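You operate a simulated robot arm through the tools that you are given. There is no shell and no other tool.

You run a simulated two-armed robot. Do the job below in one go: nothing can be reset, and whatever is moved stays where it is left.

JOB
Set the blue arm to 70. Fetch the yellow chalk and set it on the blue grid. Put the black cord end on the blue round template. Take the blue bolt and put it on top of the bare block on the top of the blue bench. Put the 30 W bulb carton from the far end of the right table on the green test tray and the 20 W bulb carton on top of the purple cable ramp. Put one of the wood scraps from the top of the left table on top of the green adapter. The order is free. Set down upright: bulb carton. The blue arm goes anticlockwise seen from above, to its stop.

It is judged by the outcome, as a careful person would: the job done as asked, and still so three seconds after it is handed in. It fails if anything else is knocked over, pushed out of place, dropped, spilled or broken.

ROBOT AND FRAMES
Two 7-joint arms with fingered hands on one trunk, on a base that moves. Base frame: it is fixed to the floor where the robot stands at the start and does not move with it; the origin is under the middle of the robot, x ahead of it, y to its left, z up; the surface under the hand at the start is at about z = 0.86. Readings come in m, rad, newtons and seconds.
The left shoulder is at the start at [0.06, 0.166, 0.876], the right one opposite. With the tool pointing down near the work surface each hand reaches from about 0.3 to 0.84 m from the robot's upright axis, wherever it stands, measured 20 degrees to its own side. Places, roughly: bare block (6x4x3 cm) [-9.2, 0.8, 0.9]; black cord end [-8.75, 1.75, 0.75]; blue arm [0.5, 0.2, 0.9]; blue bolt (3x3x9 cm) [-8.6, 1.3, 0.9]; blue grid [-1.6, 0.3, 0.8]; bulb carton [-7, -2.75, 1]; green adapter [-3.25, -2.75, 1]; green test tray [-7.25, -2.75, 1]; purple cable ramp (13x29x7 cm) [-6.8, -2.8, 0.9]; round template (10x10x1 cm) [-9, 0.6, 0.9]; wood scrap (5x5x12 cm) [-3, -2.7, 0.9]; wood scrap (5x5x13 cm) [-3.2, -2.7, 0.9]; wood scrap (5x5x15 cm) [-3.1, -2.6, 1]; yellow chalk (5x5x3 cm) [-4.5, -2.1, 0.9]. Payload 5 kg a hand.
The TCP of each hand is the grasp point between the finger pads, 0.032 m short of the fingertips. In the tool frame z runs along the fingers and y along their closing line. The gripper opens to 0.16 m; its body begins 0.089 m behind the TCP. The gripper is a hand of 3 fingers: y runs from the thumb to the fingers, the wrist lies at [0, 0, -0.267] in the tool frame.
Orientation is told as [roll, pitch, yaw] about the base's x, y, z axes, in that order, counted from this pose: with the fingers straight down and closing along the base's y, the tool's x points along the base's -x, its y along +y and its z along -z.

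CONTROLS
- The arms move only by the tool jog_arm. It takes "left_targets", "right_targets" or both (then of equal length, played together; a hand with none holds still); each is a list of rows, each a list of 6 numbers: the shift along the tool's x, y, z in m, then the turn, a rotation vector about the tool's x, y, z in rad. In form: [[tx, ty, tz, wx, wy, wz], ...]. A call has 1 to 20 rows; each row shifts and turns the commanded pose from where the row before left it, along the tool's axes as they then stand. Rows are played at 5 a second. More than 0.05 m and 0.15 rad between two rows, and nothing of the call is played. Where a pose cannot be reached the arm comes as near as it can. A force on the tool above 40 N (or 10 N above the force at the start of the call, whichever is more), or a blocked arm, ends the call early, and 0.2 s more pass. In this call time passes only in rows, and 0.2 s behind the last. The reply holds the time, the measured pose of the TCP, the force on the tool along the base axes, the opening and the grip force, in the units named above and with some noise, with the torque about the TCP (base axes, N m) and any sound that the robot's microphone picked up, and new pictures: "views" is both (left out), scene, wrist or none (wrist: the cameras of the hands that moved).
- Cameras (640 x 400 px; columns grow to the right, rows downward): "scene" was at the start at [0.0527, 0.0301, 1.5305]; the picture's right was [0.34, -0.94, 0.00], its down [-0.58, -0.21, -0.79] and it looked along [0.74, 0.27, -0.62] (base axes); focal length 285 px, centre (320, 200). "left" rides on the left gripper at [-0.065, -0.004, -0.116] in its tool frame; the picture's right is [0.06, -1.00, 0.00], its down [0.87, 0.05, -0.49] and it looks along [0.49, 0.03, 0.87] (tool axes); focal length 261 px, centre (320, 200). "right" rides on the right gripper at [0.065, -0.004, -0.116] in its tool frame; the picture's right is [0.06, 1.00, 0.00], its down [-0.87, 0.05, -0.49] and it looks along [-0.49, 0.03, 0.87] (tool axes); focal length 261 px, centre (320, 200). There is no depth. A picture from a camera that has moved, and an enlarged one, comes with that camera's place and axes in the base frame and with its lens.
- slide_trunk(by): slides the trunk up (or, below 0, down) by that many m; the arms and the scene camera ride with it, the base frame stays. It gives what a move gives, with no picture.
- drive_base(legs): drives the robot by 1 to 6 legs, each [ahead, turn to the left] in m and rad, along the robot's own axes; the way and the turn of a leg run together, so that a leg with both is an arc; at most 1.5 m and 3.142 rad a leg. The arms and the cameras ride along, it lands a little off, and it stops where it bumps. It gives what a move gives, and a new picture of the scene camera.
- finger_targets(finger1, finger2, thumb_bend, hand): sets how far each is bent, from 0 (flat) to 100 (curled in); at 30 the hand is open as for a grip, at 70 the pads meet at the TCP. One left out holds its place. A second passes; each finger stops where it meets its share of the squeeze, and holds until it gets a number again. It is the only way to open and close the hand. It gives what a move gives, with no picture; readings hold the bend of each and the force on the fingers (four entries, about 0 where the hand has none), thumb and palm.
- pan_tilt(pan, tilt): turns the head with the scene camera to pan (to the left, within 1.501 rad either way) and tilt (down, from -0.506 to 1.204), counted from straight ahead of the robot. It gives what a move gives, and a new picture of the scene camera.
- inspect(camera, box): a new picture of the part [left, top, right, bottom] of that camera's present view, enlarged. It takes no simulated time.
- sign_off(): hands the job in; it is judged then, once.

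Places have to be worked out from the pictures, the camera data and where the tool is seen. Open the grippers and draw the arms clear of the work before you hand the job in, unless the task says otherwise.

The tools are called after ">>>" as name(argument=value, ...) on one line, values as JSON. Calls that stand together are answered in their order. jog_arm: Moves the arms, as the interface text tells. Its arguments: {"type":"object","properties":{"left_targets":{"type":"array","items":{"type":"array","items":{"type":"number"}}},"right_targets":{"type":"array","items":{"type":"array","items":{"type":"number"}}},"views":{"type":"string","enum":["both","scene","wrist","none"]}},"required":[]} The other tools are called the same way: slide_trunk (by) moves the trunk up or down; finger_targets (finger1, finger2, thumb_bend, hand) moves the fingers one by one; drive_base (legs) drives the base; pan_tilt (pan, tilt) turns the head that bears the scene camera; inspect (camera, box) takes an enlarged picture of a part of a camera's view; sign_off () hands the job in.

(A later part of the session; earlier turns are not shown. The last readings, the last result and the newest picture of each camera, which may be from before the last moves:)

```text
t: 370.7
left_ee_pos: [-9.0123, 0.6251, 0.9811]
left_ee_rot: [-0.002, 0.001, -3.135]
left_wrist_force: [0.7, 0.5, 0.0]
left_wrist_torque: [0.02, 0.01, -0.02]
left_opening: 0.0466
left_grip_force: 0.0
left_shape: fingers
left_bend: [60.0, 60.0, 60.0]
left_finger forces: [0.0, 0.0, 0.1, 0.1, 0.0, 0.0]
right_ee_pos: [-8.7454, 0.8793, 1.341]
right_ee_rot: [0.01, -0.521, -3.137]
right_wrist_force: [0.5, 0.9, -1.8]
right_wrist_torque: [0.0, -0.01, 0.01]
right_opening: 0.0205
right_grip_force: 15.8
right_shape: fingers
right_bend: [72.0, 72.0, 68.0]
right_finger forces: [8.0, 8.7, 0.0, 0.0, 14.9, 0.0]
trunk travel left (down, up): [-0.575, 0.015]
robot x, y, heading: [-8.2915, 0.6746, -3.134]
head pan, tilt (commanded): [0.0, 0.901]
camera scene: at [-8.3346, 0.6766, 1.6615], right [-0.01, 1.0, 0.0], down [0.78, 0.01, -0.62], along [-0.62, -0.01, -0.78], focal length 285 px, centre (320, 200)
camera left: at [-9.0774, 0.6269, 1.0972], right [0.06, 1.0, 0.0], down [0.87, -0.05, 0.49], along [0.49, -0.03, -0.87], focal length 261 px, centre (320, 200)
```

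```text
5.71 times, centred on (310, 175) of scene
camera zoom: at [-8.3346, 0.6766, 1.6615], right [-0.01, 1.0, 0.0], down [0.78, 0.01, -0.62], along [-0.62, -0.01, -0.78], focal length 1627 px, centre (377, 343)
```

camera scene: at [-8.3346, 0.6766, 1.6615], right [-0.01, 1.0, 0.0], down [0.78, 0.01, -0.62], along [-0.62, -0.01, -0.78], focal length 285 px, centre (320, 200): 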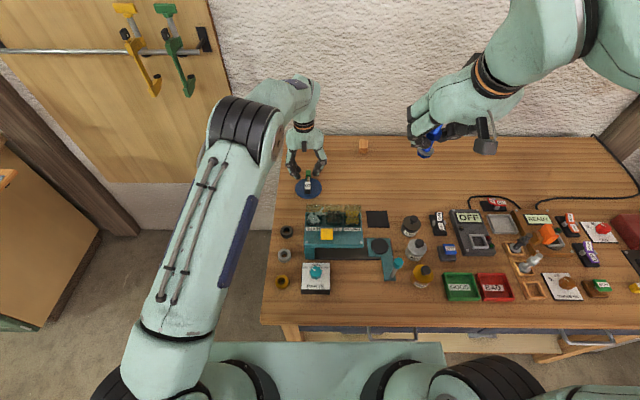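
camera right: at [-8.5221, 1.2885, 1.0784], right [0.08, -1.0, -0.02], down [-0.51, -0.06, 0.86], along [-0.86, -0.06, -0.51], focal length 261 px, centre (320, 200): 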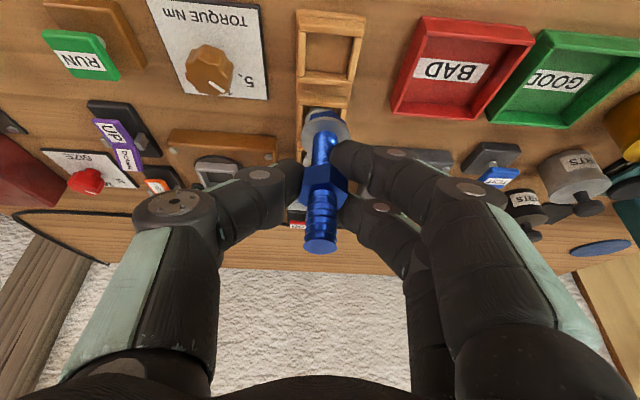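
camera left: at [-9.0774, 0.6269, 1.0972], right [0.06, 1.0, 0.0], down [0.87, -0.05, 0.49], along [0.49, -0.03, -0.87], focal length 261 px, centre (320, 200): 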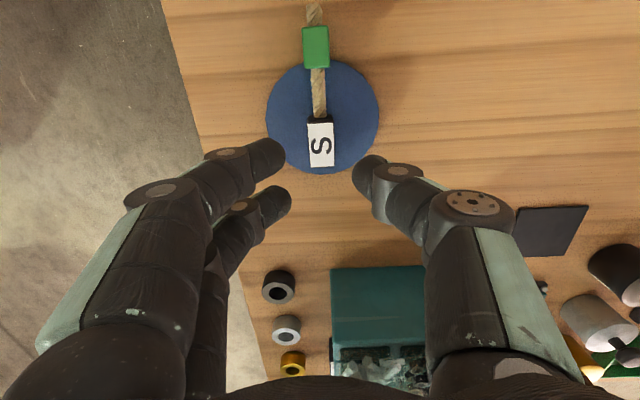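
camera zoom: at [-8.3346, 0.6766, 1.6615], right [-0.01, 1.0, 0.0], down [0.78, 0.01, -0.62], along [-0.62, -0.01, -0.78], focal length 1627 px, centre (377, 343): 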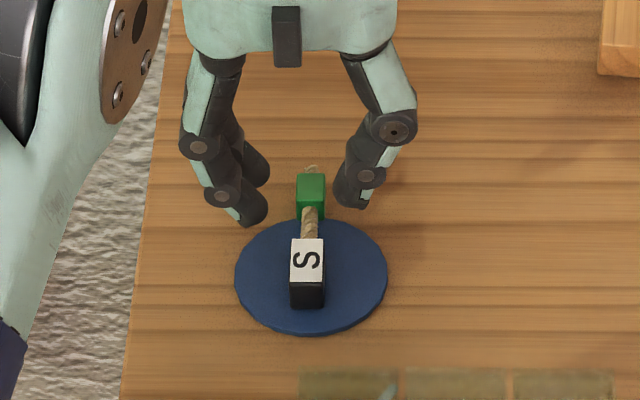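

The black end lies on the blue template. I raise the left hand and withdraw it.

>>> jog_arm(left_targets=[[0, 0, -0.045, 0, 0, 0], [0, 0, -0.045, 0, 0, 0], [0, 0, -0.045, 0, 0, 0], [0, 0, -0.045, 0, 0, 0], [0.0363, 0.0231, -0.024, 0, 0, 0], [0.0363, 0.0231, -0.024, 0, 0, 0], [0.0363, 0.0231, -0.024, 0, 0, 0], [0.0363, 0.0231, -0.024, 0, 0, 0], [0.0363, 0.0231, -0.024, 0, 0, 0], [0.0363, 0.0231, -0.024, 0, 0, 0], [0.0363, 0.0231, -0.024, 0, 0, 0], [0.0363, 0.0231, -0.024, 0, 0, 0], [0.0363, 0.0231, 0, 0, 0, 0]], views="scene")

>>> finger_targets(hand="left", finger1=30, finger2=30, thumb_bend=30)

>>> inspect(camera="right", box=[200, 40, 440, 260])

```text
t: 373.5
left_ee_pos: [-8.6848, 0.4179, 1.3491]
left_ee_rot: [-0.002, -0.003, -3.135]
left_wrist_force: [1.7, 0.1, 0.1]
left_wrist_torque: [0.0, 0.03, -0.02]
left_opening: 0.047
left_grip_force: 0.1
left_shape: fingers
left_bend: [60.0, 60.0, 60.0]
left_finger forces: [0.0, 0.0, 0.0, 0.1, 0.0, 0.0]
right_ee_pos: [-8.7451, 0.8777, 1.3419]
right_ee_rot: [0.008, -0.524, -3.137]
right_wrist_force: [0.5, -0.6, -2.3]
right_wrist_torque: [0.02, 0.0, 0.0]
right_opening: 0.0204
right_grip_force: 15.7
right_shape: fingers
right_bend: [72.0, 73.0, 68.0]
right_finger forces: [8.3, 8.8, 0.0, 0.0, 14.9, 0.1]
trunk travel left (down, up): [-0.575, 0.015]
robot x, y, heading: [-8.2898, 0.6758, -3.136]
head pan, tilt (commanded): [0.0, 0.901]
camera scene: at [-8.334, 0.6754, 1.6616], right [-0.01, 1.0, 0.0], down [0.78, 0.01, -0.62], along [-0.62, 0.0, -0.78], focal length 285 px, centre (320, 200)
```

scene: 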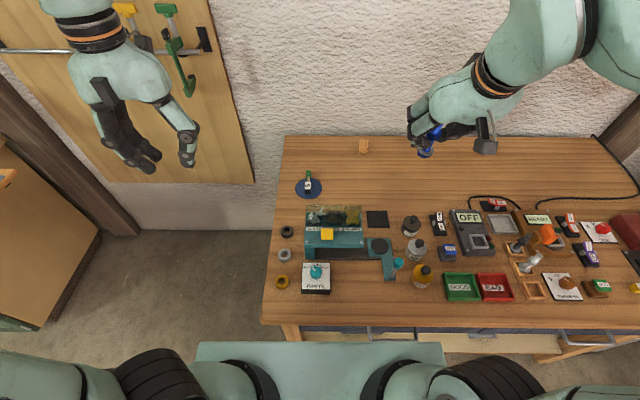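

```text
t: 374.5
left_ee_pos: [-8.6845, 0.4186, 1.3483]
left_ee_rot: [-0.002, 0.0, -3.134]
left_wrist_force: [0.6, -0.3, -0.3]
left_wrist_torque: [0.02, 0.0, -0.03]
left_opening: 0.1674
left_grip_force: 0.0
left_shape: fingers
left_bend: [30.0, 30.0, 30.0]
left_finger forces: [0.0, 0.0, 0.0, 0.0, 0.0, 0.0]
right_ee_pos: [-8.7456, 0.8784, 1.3417]
right_ee_rot: [0.01, -0.522, -3.137]
right_wrist_force: [-0.6, -1.5, -1.1]
right_wrist_torque: [-0.02, -0.03, 0.01]
right_opening: 0.0204
right_grip_force: 15.4
right_shape: fingers
right_bend: [72.0, 73.0, 68.0]
right_finger forces: [8.2, 8.7, 0.1, 0.0, 14.8, 0.0]
trunk travel left (down, up): [-0.575, 0.015]
robot x, y, heading: [-8.2881, 0.6757, -3.134]
head pan, tilt (commanded): [0.0, 0.901]
```

```text
1.82 times, centred on (320, 150) of right
camera zoom: at [-8.6315, 0.8844, 1.4095], right [0.06, -1.0, -0.02], down [-0.51, -0.05, 0.86], along [-0.86, -0.04, -0.51], focal length 474 px, centre (320, 291)
```

zoom: 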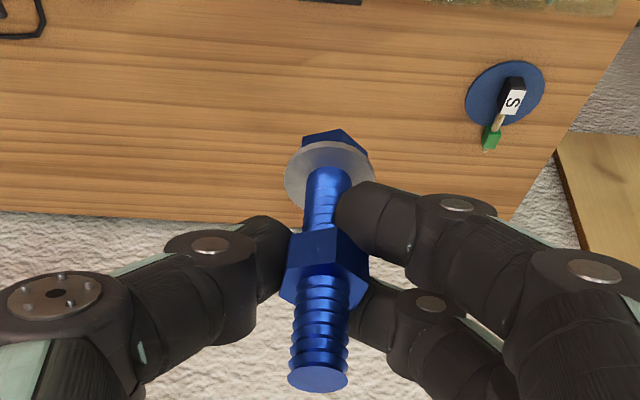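

The S cord is fine. For the right arm's reach I inch the base 3 cm forward, and straighten the bolt's small lean (≈3°) by a slight wrist correction.

>>> drive_base(legs=[[0.03, 0]])

>>> jog_arm(right_targets=[[0, 0, 0, 0.03, 0.045, -0.017]], views="both")

>>> inspect(camera="right", box=[200, 40, 440, 260])

```text
t: 375.3
left_ee_pos: [-8.7183, 0.4176, 1.3483]
left_ee_rot: [0.0, 0.001, -3.134]
left_wrist_force: [-1.2, -0.3, -0.4]
left_wrist_torque: [0.03, -0.07, -0.02]
left_opening: 0.1677
left_grip_force: 0.0
left_shape: fingers
left_bend: [30.0, 30.0, 30.0]
left_finger forces: [0.1, 0.0, 0.0, 0.0, 0.0, 0.0]
right_ee_pos: [-8.7782, 0.8774, 1.3415]
right_ee_rot: [0.009, -0.519, -3.138]
right_wrist_force: [-1.0, 0.4, -2.2]
right_wrist_torque: [-0.01, -0.03, 0.02]
right_opening: 0.0204
right_grip_force: 16.5
right_shape: fingers
right_bend: [72.0, 73.0, 68.0]
right_finger forces: [8.4, 8.8, 0.0, 0.0, 14.9, 0.0]
trunk travel left (down, up): [-0.575, 0.015]
robot x, y, heading: [-8.3219, 0.6778, -3.132]
head pan, tilt (commanded): [0.0, 0.901]
camera scene: at [-8.369, 0.6763, 1.6615], right [-0.01, 1.0, 0.0], down [0.79, 0.01, -0.62], along [-0.62, -0.01, -0.79], focal length 285 px, centre (320, 200)
```

scene: 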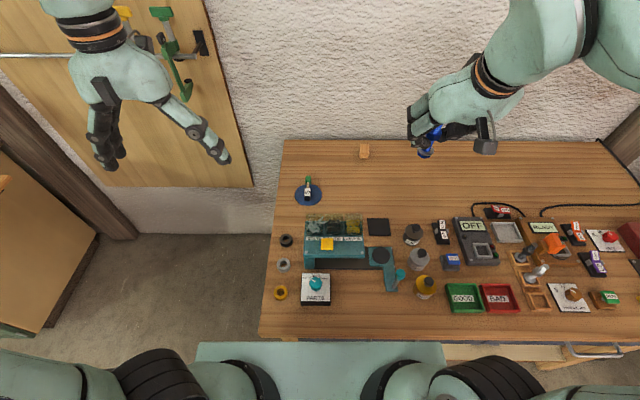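

```text
t: 375.7
left_ee_pos: [-8.7169, 0.4183, 1.3468]
left_ee_rot: [-0.001, -0.001, -3.135]
left_wrist_force: [0.2, 0.2, -0.4]
left_wrist_torque: [-0.02, -0.04, 0.01]
left_opening: 0.1676
left_grip_force: 0.1
left_shape: fingers
left_bend: [30.0, 30.0, 30.0]
left_finger forces: [0.1, 0.0, 0.0, 0.0, 0.0, 0.1]
right_ee_pos: [-8.7773, 0.8762, 1.3416]
right_ee_rot: [-0.03, -0.474, -3.118]
right_wrist_force: [-0.6, 0.0, -1.9]
right_wrist_torque: [0.0, -0.05, -0.03]
right_opening: 0.0204
right_grip_force: 15.7
right_shape: fingers
right_bend: [72.0, 73.0, 68.0]
right_finger forces: [8.4, 8.8, 0.0, 0.1, 14.7, 0.1]
trunk travel left (down, up): [-0.575, 0.015]
robot x, y, heading: [-8.3197, 0.6743, -3.131]
head pan, tilt (commanded): [0.0, 0.901]
camera scene: at [-8.3668, 0.6758, 1.6615], right [-0.01, 1.0, 0.0], down [0.78, 0.01, -0.62], along [-0.62, -0.01, -0.78], focal length 285 px, centre (320, 200)
camera right: at [-8.6662, 0.8807, 1.4145], right [0.07, -1.0, -0.05], down [-0.55, -0.08, 0.83], along [-0.83, -0.02, -0.55], focal length 261 px, centre (320, 200)
```

scene: 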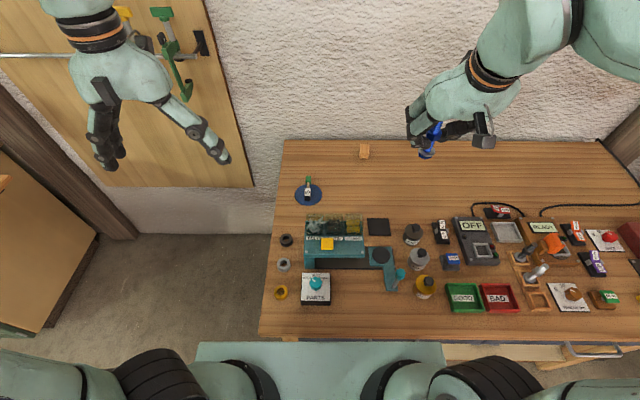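
right: 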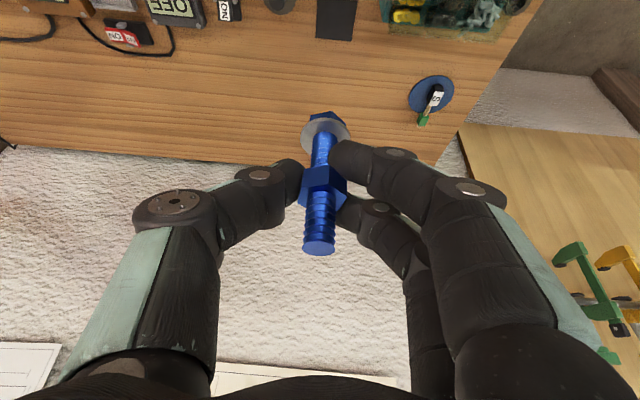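

```text
1.82 times, centred on (320, 150) of right
camera zoom: at [-8.6662, 0.8807, 1.4145], right [0.07, -1.0, -0.05], down [-0.55, -0.08, 0.83], along [-0.83, -0.02, -0.55], focal length 474 px, centre (320, 291)
```

zoom: 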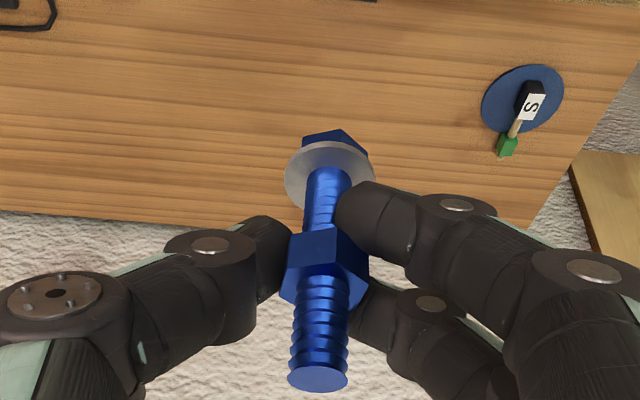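

The bolt now hangs vertical. I carry it toward the block, stopping short to check with the cameras.

>>> jog_arm(right_targets=[[-0.02113, 0.00215, 0.03782, 0, 0, 0], [-0.02113, 0.00215, 0.03782, 0, 0, 0], [-0.02113, 0.00215, 0.03782, 0, 0, 0], [-0.02113, 0.00215, 0.03782, 0, 0, 0], [-0.02113, 0.00215, 0.03782, 0, 0, 0], [-0.02113, 0.00215, 0.03782, 0, 0, 0], [-0.02113, 0.00215, 0.03782, 0, 0, 0], [-0.02113, 0.00215, 0.03782, 0, 0, 0], [-0.02113, 0.00215, 0.03782, 0, 0, 0], [-0.02113, 0.00215, 0.03782, 0, 0, 0]], views="both")

>>> inspect(camera="scene", box=[320, 100, 420, 200])

>>> inspect(camera="right", box=[200, 0, 440, 220])

```text
t: 377.9
left_ee_pos: [-8.7185, 0.419, 1.3484]
left_ee_rot: [-0.001, 0.001, -3.134]
left_wrist_force: [-0.2, 0.1, -0.1]
left_wrist_torque: [-0.01, -0.01, 0.05]
left_opening: 0.1675
left_grip_force: 0.1
left_shape: fingers
left_bend: [30.0, 30.0, 30.0]
left_finger forces: [0.0, 0.0, 0.0, 0.0, 0.0, 0.0]
right_ee_pos: [-9.1342, 0.8586, 1.1006]
right_ee_rot: [-0.028, -0.474, -3.121]
right_wrist_force: [-0.4, 0.1, -1.7]
right_wrist_torque: [-0.01, -0.01, 0.0]
right_opening: 0.0204
right_grip_force: 16.3
right_shape: fingers
right_bend: [72.0, 73.0, 68.0]
right_finger forces: [8.7, 9.2, 0.1, 0.0, 14.4, 0.0]
trunk travel left (down, up): [-0.575, 0.015]
robot x, y, heading: [-8.3221, 0.6718, -3.129]
head pan, tilt (commanded): [0.0, 0.901]
camera scene: at [-8.3675, 0.6762, 1.6615], right [-0.01, 1.0, 0.0], down [0.78, 0.01, -0.62], along [-0.62, -0.01, -0.78], focal length 285 px, centre (320, 200)
camera right: at [-9.0247, 0.8621, 1.1746], right [0.06, -1.0, -0.05], down [-0.55, -0.08, 0.83], along [-0.83, -0.02, -0.55], focal length 261 px, centre (320, 200)
```

scene: 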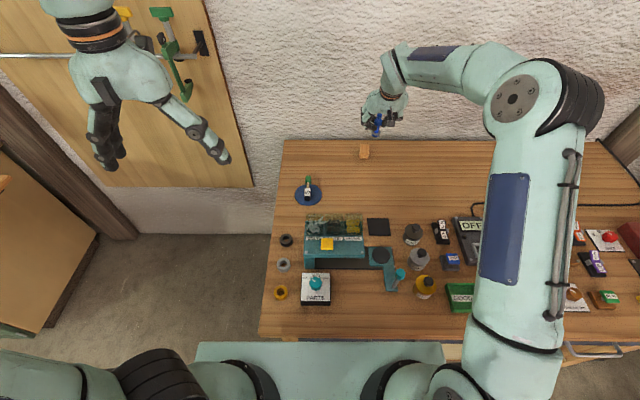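
right: 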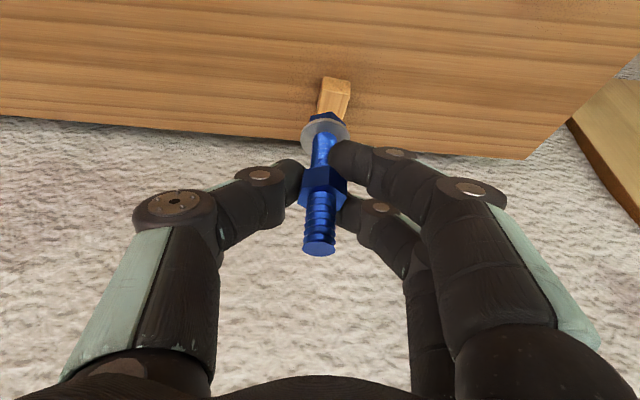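

```text
4.00 times, centred on (370, 150) of scene
camera zoom: at [-8.3675, 0.6762, 1.6615], right [-0.01, 1.0, 0.0], down [0.78, 0.01, -0.62], along [-0.62, -0.01, -0.78], focal length 1139 px, centre (120, 400)
```

zoom: 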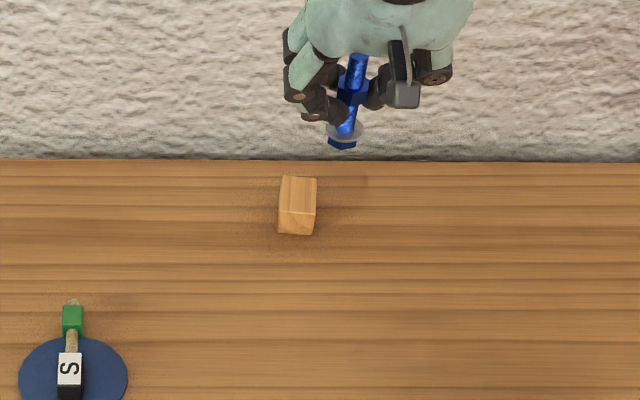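

```text
1.82 times, centred on (320, 110) of right
camera zoom: at [-9.0247, 0.8621, 1.1746], right [0.06, -1.0, -0.05], down [-0.55, -0.08, 0.83], along [-0.83, -0.02, -0.55], focal length 474 px, centre (320, 364)
```

zoom: 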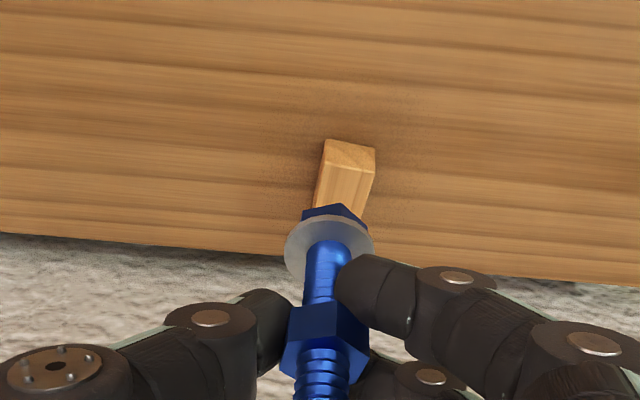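

By the wrist view the block's top is centred at about [−9.243, 0.850] (turned slightly). I move the bolt over it, about 3 cm above.

>>> jog_arm(right_targets=[[-0.01175, 0.0016, 0.0382, 0, 0, 0], [-0.01175, 0.0016, 0.0382, 0, 0, 0], [-0.01175, 0.0016, 0.0382, 0, 0, 0], [-0.01175, 0.0017, 0.0382, 0, 0, 0]], views="both")

>>> inspect(camera="scene", box=[330, 100, 400, 170])

>>> inspect(camera="right", box=[200, 0, 440, 220])

```text
t: 378.9
left_ee_pos: [-8.7182, 0.4192, 1.3476]
left_ee_rot: [-0.001, -0.001, -3.134]
left_wrist_force: [-0.8, -0.3, -0.1]
left_wrist_torque: [0.0, -0.02, -0.01]
left_opening: 0.1674
left_grip_force: 0.2
left_shape: fingers
left_bend: [30.0, 30.0, 30.0]
left_finger forces: [0.0, 0.0, 0.0, 0.1, 0.0, 0.0]
right_ee_pos: [-9.2508, 0.8536, 0.986]
right_ee_rot: [-0.031, -0.474, -3.118]
right_wrist_force: [-0.4, 0.1, -1.3]
right_wrist_torque: [-0.05, -0.09, 0.01]
right_opening: 0.0199
right_grip_force: 16.0
right_shape: fingers
right_bend: [72.0, 73.0, 68.0]
right_finger forces: [8.7, 9.3, 0.1, 0.0, 14.4, 0.0]
trunk travel left (down, up): [-0.575, 0.015]
robot x, y, heading: [-8.3203, 0.6769, -3.129]
head pan, tilt (commanded): [0.0, 0.901]
camera scene: at [-8.3673, 0.6761, 1.6616], right [-0.01, 1.0, 0.0], down [0.78, 0.01, -0.62], along [-0.62, -0.01, -0.78], focal length 285 px, centre (320, 200)
camera right: at [-9.1391, 0.8575, 1.0599], right [0.07, -1.0, -0.05], down [-0.55, -0.08, 0.83], along [-0.83, -0.02, -0.55], focal length 261 px, centre (320, 200)
```

scene: 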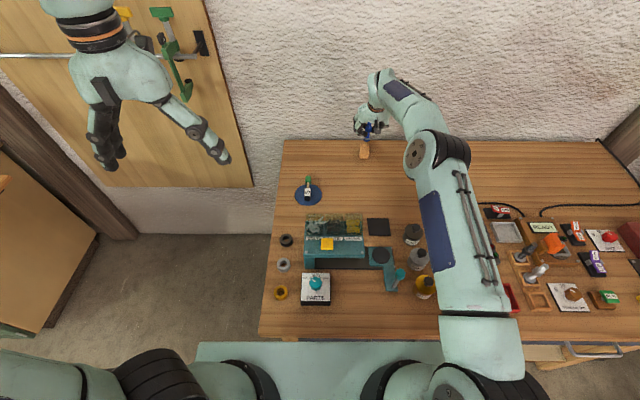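
right: 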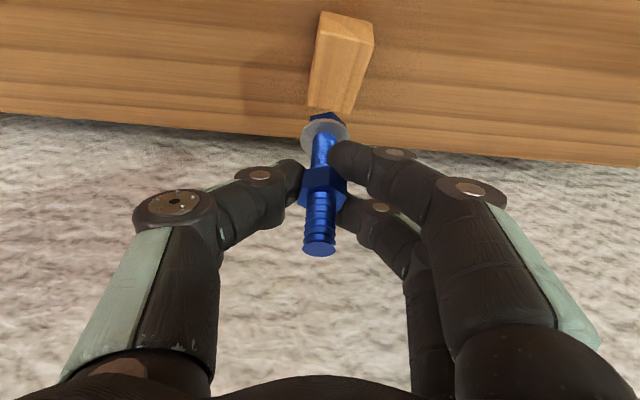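

```text
5.71 times, centred on (365, 135) of scene
camera zoom: at [-8.3673, 0.6761, 1.6616], right [-0.01, 1.0, 0.0], down [0.78, 0.01, -0.62], along [-0.62, -0.01, -0.78], focal length 1627 px, centre (63, 571)
```

zoom: 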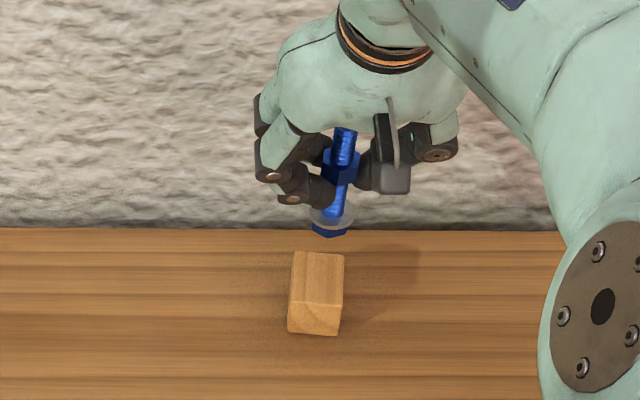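

```text
1.82 times, centred on (320, 110) of right
camera zoom: at [-9.1391, 0.8575, 1.0599], right [0.07, -1.0, -0.05], down [-0.55, -0.08, 0.83], along [-0.83, -0.02, -0.55], focal length 474 px, centre (320, 364)
```

zoom: 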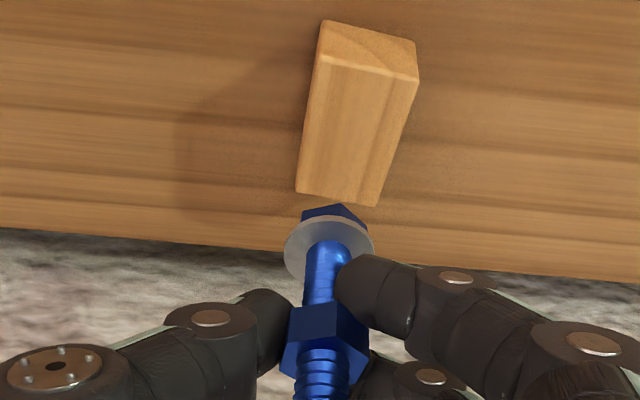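

The bolt's base is about 8 mm too far back and 3 mm left of the block's centre [−9.240, 0.849]. I correct and lower to about 1 cm above.

>>> jog_arm(right_targets=[[0.0076, 0.003, -0.0039, 0, 0, 0], [0.0046, 0, 0.0089, 0, 0, 0], [0.0046, 0, 0.0089, 0, 0, 0]], views="none")

>>> inspect(camera="scene", box=[330, 100, 400, 170])

>>> inspect(camera="right", box=[200, 0, 440, 220])

```text
t: 379.7
left_ee_pos: [-8.717, 0.4177, 1.3489]
left_ee_rot: [-0.001, -0.001, -3.135]
left_wrist_force: [-0.2, 0.0, 0.2]
left_wrist_torque: [-0.01, -0.03, 0.02]
left_opening: 0.1674
left_grip_force: 0.1
left_shape: fingers
left_bend: [30.0, 30.0, 30.0]
left_finger forces: [0.1, 0.0, 0.0, 0.1, 0.0, 0.0]
right_ee_pos: [-9.2403, 0.8521, 0.9663]
right_ee_rot: [-0.03, -0.478, -3.119]
right_wrist_force: [0.6, 0.1, -1.9]
right_wrist_torque: [0.01, -0.04, 0.01]
right_opening: 0.0201
right_grip_force: 16.5
right_shape: fingers
right_bend: [72.0, 73.0, 68.0]
right_finger forces: [8.8, 9.3, 0.0, 0.0, 14.3, 0.0]
trunk travel left (down, up): [-0.575, 0.015]
robot x, y, heading: [-8.3228, 0.6777, -3.133]
head pan, tilt (commanded): [0.0, 0.901]
```

```text
5.71 times, centred on (365, 135) of scene
camera zoom: at [-8.3661, 0.6763, 1.6616], right [-0.01, 1.0, 0.0], down [0.78, 0.01, -0.62], along [-0.62, -0.01, -0.78], focal length 1627 px, centre (63, 571)
```

zoom: 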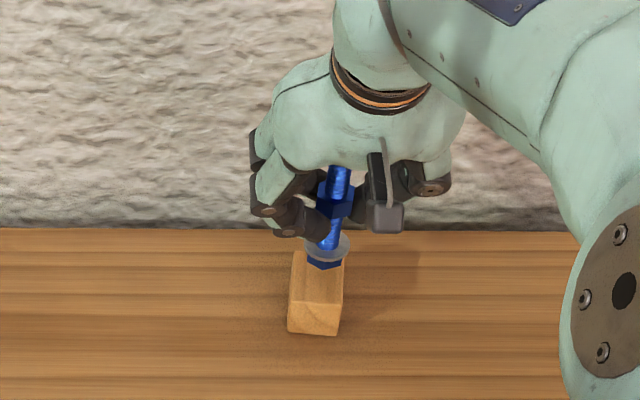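

```text
1.82 times, centred on (320, 110) of right
camera zoom: at [-9.1295, 0.8559, 1.0397], right [0.06, -1.0, -0.05], down [-0.55, -0.08, 0.83], along [-0.83, -0.02, -0.55], focal length 474 px, centre (320, 364)
```

zoom: 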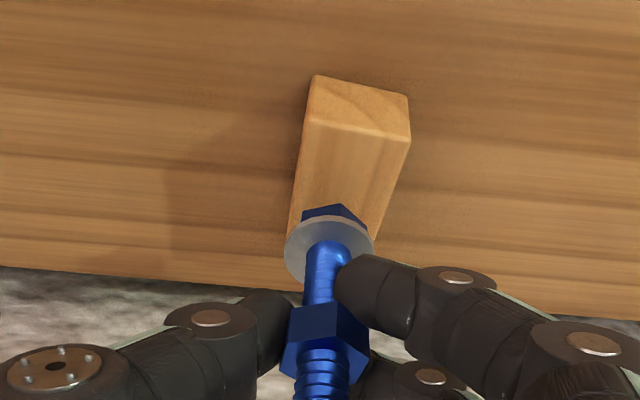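

The base is now within 2 mm of the block's centre. I lower in 3 mm steps to contact.

>>> jog_arm(right_targets=[[0.0014, 0.001, 0.0027, 0, 0, 0], [0.0014, 0, 0.0027, 0, 0, 0]], views="none")

>>> jog_arm(right_targets=[[0.0014, 0, 0.0027, 0, 0, 0]], views="none")

```text
t: 380.3
left_ee_pos: [-8.7161, 0.4181, 1.3487]
left_ee_rot: [-0.002, 0.0, -3.135]
left_wrist_force: [-0.4, -0.1, -0.3]
left_wrist_torque: [0.02, 0.02, -0.01]
left_opening: 0.1674
left_grip_force: 0.0
left_shape: fingers
left_bend: [30.0, 30.0, 30.0]
left_finger forces: [0.1, 0.0, 0.1, 0.1, 0.1, 0.0]
right_ee_pos: [-9.2399, 0.8518, 0.9608]
right_ee_rot: [-0.027, -0.478, -3.119]
right_wrist_force: [-0.8, -0.2, -1.9]
right_wrist_torque: [0.01, -0.02, 0.03]
right_opening: 0.02
right_grip_force: 16.7
right_shape: fingers
right_bend: [72.0, 73.0, 68.0]
right_finger forces: [8.8, 9.1, 0.0, 0.1, 14.4, 0.1]
trunk travel left (down, up): [-0.575, 0.015]
robot x, y, heading: [-8.3227, 0.6753, -3.131]
head pan, tilt (commanded): [0.0, 0.901]
```

```text
t: 380.7
left_ee_pos: [-8.7177, 0.4177, 1.3482]
left_ee_rot: [-0.002, 0.0, -3.134]
left_wrist_force: [-0.3, 0.1, -0.6]
left_wrist_torque: [-0.04, 0.0, -0.02]
left_opening: 0.1673
left_grip_force: 0.0
left_shape: fingers
left_bend: [30.0, 30.0, 30.0]
left_finger forces: [0.0, 0.1, 0.0, 0.0, 0.0, 0.0]
right_ee_pos: [-9.2392, 0.8525, 0.9568]
right_ee_rot: [-0.027, -0.474, -3.12]
right_wrist_force: [-0.7, 1.0, -2.3]
right_wrist_torque: [0.01, -0.04, -0.04]
right_opening: 0.0198
right_grip_force: 16.0
right_shape: fingers
right_bend: [72.0, 73.0, 68.0]
right_finger forces: [8.7, 9.2, 0.1, 0.1, 14.5, 0.0]
trunk travel left (down, up): [-0.575, 0.015]
robot x, y, heading: [-8.3205, 0.6755, -3.131]
head pan, tilt (commanded): [0.0, 0.901]
```

>>> jog_arm(right_targets=[[0.0009, 0, 0.0018, 0, 0, 0]], views="none")

>>> jog_arm(right_targets=[[0.0009, 0, 0.0018, 0, 0, 0]], views="none")

>>> inspect(camera="right", box=[200, 0, 440, 220])

```text
t: 381.1
left_ee_pos: [-8.716, 0.4179, 1.3484]
left_ee_rot: [-0.003, 0.001, -3.135]
left_wrist_force: [-0.4, 1.6, 0.2]
left_wrist_torque: [-0.01, 0.0, -0.02]
left_opening: 0.1675
left_grip_force: 0.0
left_shape: fingers
left_bend: [30.0, 30.0, 30.0]
left_finger forces: [0.0, 0.0, 0.0, 0.0, 0.1, 0.0]
right_ee_pos: [-9.24, 0.8516, 0.9552]
right_ee_rot: [-0.028, -0.475, -3.12]
right_wrist_force: [0.5, 0.2, -1.9]
right_wrist_torque: [0.04, 0.0, -0.02]
right_opening: 0.02
right_grip_force: 16.7
right_shape: fingers
right_bend: [72.0, 73.0, 68.0]
right_finger forces: [8.8, 9.2, 0.0, 0.1, 14.4, 0.0]
trunk travel left (down, up): [-0.575, 0.015]
robot x, y, heading: [-8.3203, 0.6731, -3.133]
head pan, tilt (commanded): [0.0, 0.901]
```

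```text
t: 381.5
left_ee_pos: [-8.7165, 0.4184, 1.3487]
left_ee_rot: [-0.005, 0.001, -3.135]
left_wrist_force: [0.5, -0.9, 0.4]
left_wrist_torque: [-0.03, -0.02, 0.05]
left_opening: 0.1674
left_grip_force: 0.1
left_shape: fingers
left_bend: [30.0, 30.0, 30.0]
left_finger forces: [0.0, 0.1, 0.0, 0.1, 0.1, 0.1]
right_ee_pos: [-9.2399, 0.8511, 0.9526]
right_ee_rot: [-0.028, -0.476, -3.12]
right_wrist_force: [-0.7, 1.2, -1.6]
right_wrist_torque: [-0.01, -0.01, -0.02]
right_opening: 0.02
right_grip_force: 16.5
right_shape: fingers
right_bend: [72.0, 73.0, 68.0]
right_finger forces: [8.8, 9.3, 0.1, 0.1, 14.5, 0.0]
trunk travel left (down, up): [-0.575, 0.015]
robot x, y, heading: [-8.3221, 0.6772, -3.137]
head pan, tilt (commanded): [0.0, 0.901]
```

```text
1.82 times, centred on (320, 110) of right
camera zoom: at [-9.1291, 0.8555, 1.027], right [0.06, -1.0, -0.05], down [-0.55, -0.08, 0.83], along [-0.83, -0.02, -0.55], focal length 474 px, centre (320, 364)
```

zoom: 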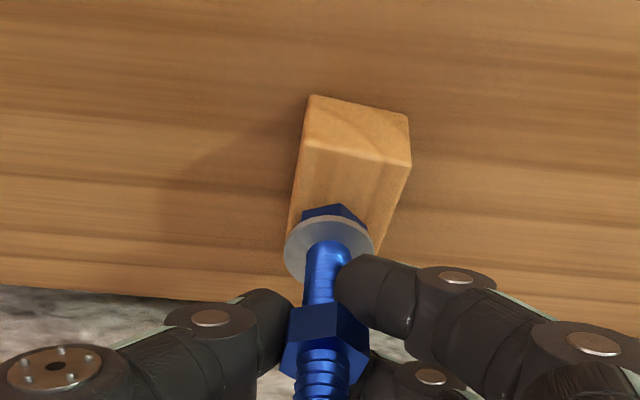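

Not touching yet; I continue in 2 mm steps.

>>> jog_arm(right_targets=[[0.0009, 0, 0.0018, 0, 0, 0]], views="none")

>>> jog_arm(right_targets=[[0.0009, 0, 0.0018, 0, 0, 0]], views="none")

>>> jog_arm(right_targets=[[0.0009, 0, 0.0018, 0, 0, 0]], views="none")

```text
t: 381.9
left_ee_pos: [-8.7167, 0.4186, 1.3495]
left_ee_rot: [-0.001, 0.001, -3.135]
left_wrist_force: [0.4, -0.4, -0.5]
left_wrist_torque: [0.0, 0.0, 0.0]
left_opening: 0.1678
left_grip_force: 0.0
left_shape: fingers
left_bend: [30.0, 30.0, 30.0]
left_finger forces: [0.0, 0.0, 0.1, 0.0, 0.0, 0.0]
right_ee_pos: [-9.2396, 0.8516, 0.9529]
right_ee_rot: [-0.031, -0.477, -3.12]
right_wrist_force: [-0.3, 0.3, 0.7]
right_wrist_torque: [-0.02, 0.02, -0.02]
right_opening: 0.0201
right_grip_force: 16.0
right_shape: fingers
right_bend: [72.0, 73.0, 69.0]
right_finger forces: [8.7, 9.5, 0.0, 0.0, 14.4, 0.0]
trunk travel left (down, up): [-0.575, 0.015]
robot x, y, heading: [-8.3193, 0.6784, -3.135]
head pan, tilt (commanded): [0.0, 0.901]
```

```text
t: 382.3
left_ee_pos: [-8.7156, 0.4179, 1.3481]
left_ee_rot: [-0.001, 0.0, -3.134]
left_wrist_force: [0.4, -0.2, -0.1]
left_wrist_torque: [0.0, 0.0, 0.01]
left_opening: 0.1674
left_grip_force: 0.1
left_shape: fingers
left_bend: [30.0, 30.0, 30.0]
left_finger forces: [0.1, 0.0, 0.1, 0.1, 0.0, 0.0]
right_ee_pos: [-9.2397, 0.8513, 0.9516]
right_ee_rot: [-0.028, -0.477, -3.119]
right_wrist_force: [-1.5, -0.4, 4.5]
right_wrist_torque: [0.03, -0.04, -0.02]
right_opening: 0.0197
right_grip_force: 17.1
right_shape: fingers
right_bend: [73.0, 73.0, 69.0]
right_finger forces: [9.2, 10.0, 0.1, 0.1, 14.7, 0.0]
trunk travel left (down, up): [-0.575, 0.015]
robot x, y, heading: [-8.3245, 0.6779, -3.138]
head pan, tilt (commanded): [0.0, 0.901]
```

```text
t: 382.7
left_ee_pos: [-8.7161, 0.4184, 1.3494]
left_ee_rot: [-0.002, -0.002, -3.134]
left_wrist_force: [-0.5, -0.2, -0.8]
left_wrist_torque: [0.01, 0.01, -0.02]
left_opening: 0.1675
left_grip_force: 0.1
left_shape: fingers
left_bend: [30.0, 30.0, 30.0]
left_finger forces: [0.0, 0.0, 0.1, 0.0, 0.0, 0.1]
right_ee_pos: [-9.2409, 0.8509, 0.9511]
right_ee_rot: [-0.03, -0.48, -3.119]
right_wrist_force: [-2.8, -0.7, 11.3]
right_wrist_torque: [-0.08, 0.03, -0.03]
right_opening: 0.0192
right_grip_force: 17.9
right_shape: fingers
right_bend: [73.0, 73.0, 69.0]
right_finger forces: [10.1, 10.8, 0.0, 0.0, 15.1, 0.1]
trunk travel left (down, up): [-0.575, 0.015]
robot x, y, heading: [-8.3185, 0.6736, -3.131]
head pan, tilt (commanded): [0.0, 0.901]
```

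Contact at 11 N. I view it once, then release gradually.

>>> inspect(camera="scene", box=[330, 100, 400, 170])

>>> finger_targets(hand="right", finger1=71, finger2=71, thumb_bend=71)

>>> inspect(camera="right", box=[200, 0, 440, 220])

```text
5.71 times, centred on (365, 135) of scene
camera zoom: at [-8.3646, 0.6759, 1.6618], right [-0.01, 1.0, 0.0], down [0.78, 0.01, -0.62], along [-0.62, -0.01, -0.78], focal length 1627 px, centre (63, 571)
```

zoom: 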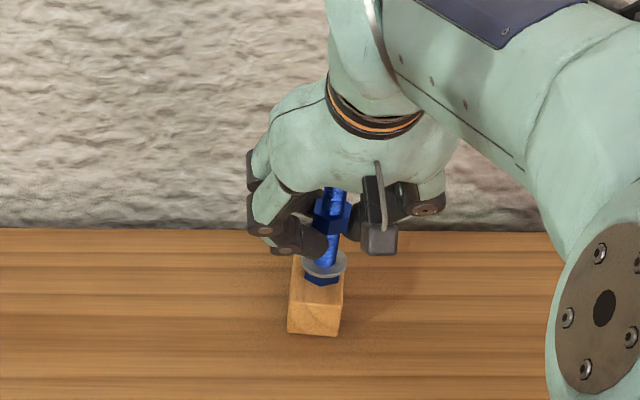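

```text
t: 383.7
left_ee_pos: [-8.7161, 0.4171, 1.3488]
left_ee_rot: [-0.004, -0.003, -3.134]
left_wrist_force: [0.2, 0.3, 1.3]
left_wrist_torque: [-0.01, 0.01, 0.01]
left_opening: 0.1675
left_grip_force: 0.1
left_shape: fingers
left_bend: [30.0, 30.0, 30.0]
left_finger forces: [0.0, 0.0, 0.0, 0.0, 0.0, 0.0]
right_ee_pos: [-9.2386, 0.8527, 0.949]
right_ee_rot: [-0.029, -0.476, -3.119]
right_wrist_force: [-2.2, -0.6, 11.0]
right_wrist_torque: [-0.12, 0.06, 0.01]
right_opening: 0.02
right_grip_force: 8.9
right_shape: fingers
right_bend: [71.0, 71.0, 69.0]
right_finger forces: [6.0, 5.2, 0.0, 0.1, 7.2, 0.0]
trunk travel left (down, up): [-0.575, 0.015]
robot x, y, heading: [-8.3202, 0.6748, -3.135]
head pan, tilt (commanded): [0.0, 0.901]
```

```text
1.82 times, centred on (320, 110) of right
camera zoom: at [-9.1287, 0.8553, 1.0216], right [0.06, -1.0, -0.05], down [-0.55, -0.08, 0.83], along [-0.84, -0.02, -0.55], focal length 474 px, centre (320, 364)
```

zoom: 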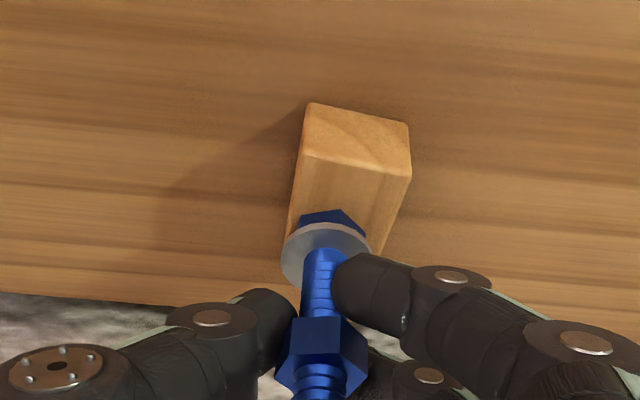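

The bolt stands on the block's middle. I release further.

>>> finger_targets(hand="right", finger1=67, finger2=67, thumb_bend=67)

>>> inspect(camera="right", box=[200, 40, 440, 260])

```text
t: 384.7
left_ee_pos: [-8.7165, 0.4175, 1.3495]
left_ee_rot: [-0.002, 0.0, -3.135]
left_wrist_force: [0.4, 0.4, -0.7]
left_wrist_torque: [-0.03, 0.02, -0.01]
left_opening: 0.1674
left_grip_force: 0.1
left_shape: fingers
left_bend: [30.0, 30.0, 30.0]
left_finger forces: [0.0, 0.0, 0.1, 0.1, 0.0, 0.0]
right_ee_pos: [-9.2398, 0.8517, 0.9456]
right_ee_rot: [-0.029, -0.475, -3.12]
right_wrist_force: [0.7, -0.1, 0.3]
right_wrist_torque: [0.01, -0.05, -0.04]
right_opening: 0.0226
right_grip_force: 0.7
right_shape: fingers
right_bend: [67.0, 67.0, 67.0]
right_finger forces: [0.5, 0.2, 0.0, 0.0, 0.6, 0.0]
trunk travel left (down, up): [-0.575, 0.015]
robot x, y, heading: [-8.3221, 0.6757, -3.135]
head pan, tilt (commanded): [0.0, 0.901]
```

```text
1.82 times, centred on (320, 150) of right
camera zoom: at [-9.1294, 0.8554, 1.0206], right [0.07, -1.0, -0.05], down [-0.55, -0.08, 0.83], along [-0.83, -0.02, -0.55], focal length 474 px, centre (320, 291)
```

zoom: 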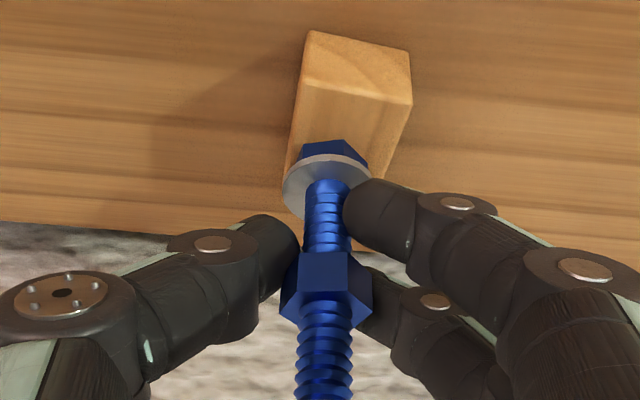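

Almost free, and the bolt stands straight. I open fully enough to withdraw.

>>> finger_targets(hand="right", finger1=63, finger2=63, thumb_bend=63)

>>> finger_targets(hand="right", finger1=52, finger2=52, thumb_bend=52)

>>> inspect(camera="right", box=[200, 40, 440, 260])

>>> inspect(camera="scene", box=[330, 100, 400, 170])

```text
t: 385.7
left_ee_pos: [-8.7175, 0.4177, 1.3477]
left_ee_rot: [-0.002, 0.0, -3.134]
left_wrist_force: [-1.1, 1.1, 0.5]
left_wrist_torque: [-0.01, -0.02, 0.0]
left_opening: 0.1673
left_grip_force: 0.0
left_shape: fingers
left_bend: [30.0, 30.0, 30.0]
left_finger forces: [0.0, 0.1, 0.0, 0.1, 0.1, 0.0]
right_ee_pos: [-9.2405, 0.8512, 0.9483]
right_ee_rot: [-0.03, -0.477, -3.119]
right_wrist_force: [-0.1, 0.4, 0.4]
right_wrist_torque: [0.05, -0.01, -0.02]
right_opening: 0.0356
right_grip_force: 0.0
right_shape: fingers
right_bend: [63.0, 63.0, 63.0]
right_finger forces: [0.1, 0.0, 0.0, 0.0, 0.1, 0.0]
trunk travel left (down, up): [-0.575, 0.015]
robot x, y, heading: [-8.3232, 0.6751, -3.132]
head pan, tilt (commanded): [0.0, 0.901]
```

```text
t: 386.7
left_ee_pos: [-8.7167, 0.4173, 1.3486]
left_ee_rot: [-0.002, 0.0, -3.134]
left_wrist_force: [0.1, 0.4, 0.2]
left_wrist_torque: [0.01, 0.01, 0.0]
left_opening: 0.1676
left_grip_force: 0.0
left_shape: fingers
left_bend: [30.0, 30.0, 30.0]
left_finger forces: [0.0, 0.0, 0.0, 0.0, 0.0, 0.1]
right_ee_pos: [-9.2406, 0.8517, 0.9475]
right_ee_rot: [-0.03, -0.476, -3.12]
right_wrist_force: [-0.2, -0.7, 0.4]
right_wrist_torque: [0.02, 0.03, 0.0]
right_opening: 0.0788
right_grip_force: 0.0
right_shape: fingers
right_bend: [52.0, 52.0, 52.0]
right_finger forces: [0.0, 0.1, 0.0, 0.0, 0.0, 0.1]
trunk travel left (down, up): [-0.575, 0.015]
robot x, y, heading: [-8.3236, 0.6724, -3.137]
head pan, tilt (commanded): [0.0, 0.901]
```

```text
1.82 times, centred on (320, 150) of right
camera zoom: at [-9.1293, 0.8555, 1.021], right [0.06, -1.0, -0.05], down [-0.55, -0.08, 0.83], along [-0.84, -0.02, -0.55], focal length 474 px, centre (320, 291)
```

zoom: 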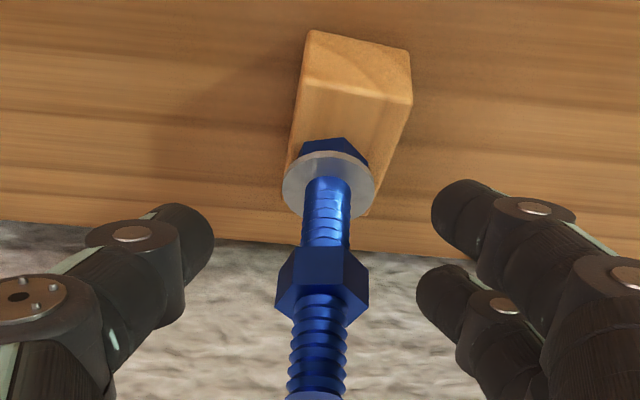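

```text
5.71 times, centred on (365, 135) of scene
camera zoom: at [-8.3657, 0.6763, 1.6616], right [-0.01, 1.0, 0.0], down [0.78, 0.01, -0.62], along [-0.62, -0.01, -0.78], focal length 1627 px, centre (63, 571)
```

zoom: 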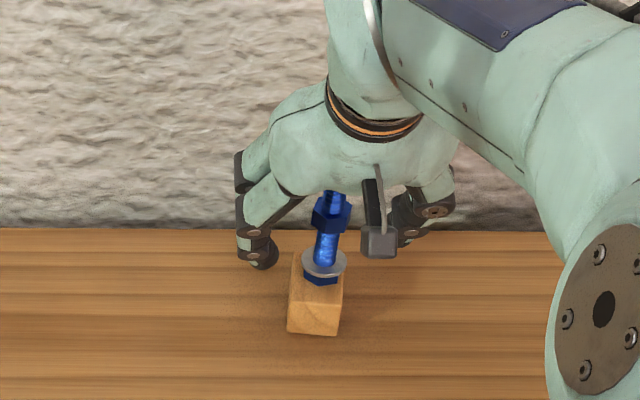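

The bolt stands freely on the block. I raise the right hand straight up and check.

>>> jog_arm(right_targets=[[-0.0091, 0, -0.0178, 0, 0, 0], [-0.0137, 0, -0.0267, 0, 0, 0], [-0.0183, 0, -0.0356, 0, 0, 0], [-0.0183, 0, -0.0356, 0, 0, 0]], views="both")

>>> inspect(camera="scene", box=[320, 90, 410, 180])

```text
t: 387.7
left_ee_pos: [-8.7156, 0.4179, 1.3474]
left_ee_rot: [-0.003, -0.001, -3.134]
left_wrist_force: [0.0, -0.7, 0.0]
left_wrist_torque: [0.01, 0.01, 0.04]
left_opening: 0.1676
left_grip_force: 0.1
left_shape: fingers
left_bend: [30.0, 30.0, 30.0]
left_finger forces: [0.1, 0.0, 0.0, 0.0, 0.0, 0.0]
right_ee_pos: [-9.2405, 0.8492, 1.0776]
right_ee_rot: [-0.028, -0.474, -3.12]
right_wrist_force: [0.5, 0.0, -0.4]
right_wrist_torque: [0.03, 0.05, -0.03]
right_opening: 0.0788
right_grip_force: 0.1
right_shape: fingers
right_bend: [52.0, 52.0, 52.0]
right_finger forces: [0.0, 0.0, 0.1, 0.0, 0.1, 0.0]
trunk travel left (down, up): [-0.575, 0.015]
robot x, y, heading: [-8.3206, 0.6784, -3.132]
head pan, tilt (commanded): [0.0, 0.901]
camera scene: at [-8.3654, 0.6759, 1.6615], right [-0.01, 1.0, 0.0], down [0.78, 0.01, -0.62], along [-0.62, -0.01, -0.78], focal length 285 px, centre (320, 200)
camera right: at [-9.1294, 0.8531, 1.1506], right [0.07, -1.0, -0.05], down [-0.55, -0.08, 0.83], along [-0.83, -0.02, -0.55], focal length 261 px, centre (320, 200)
```

scene: 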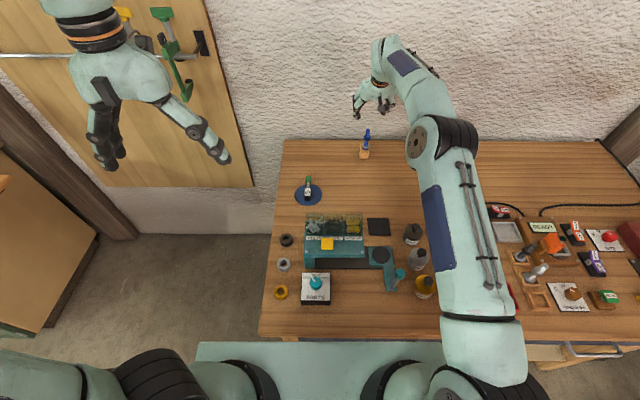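
right: 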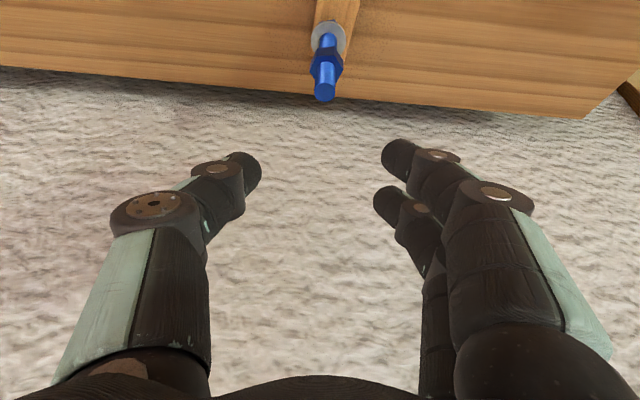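

```text
4.44 times, centred on (365, 135) of scene
camera zoom: at [-8.3654, 0.6759, 1.6615], right [-0.01, 1.0, 0.0], down [0.78, 0.01, -0.62], along [-0.62, -0.01, -0.78], focal length 1265 px, centre (120, 489)
```

zoom: 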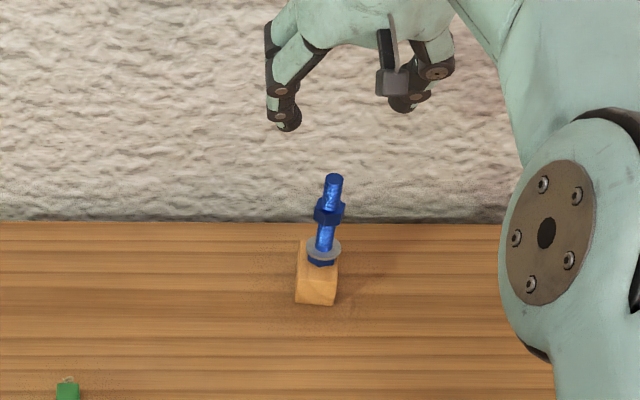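

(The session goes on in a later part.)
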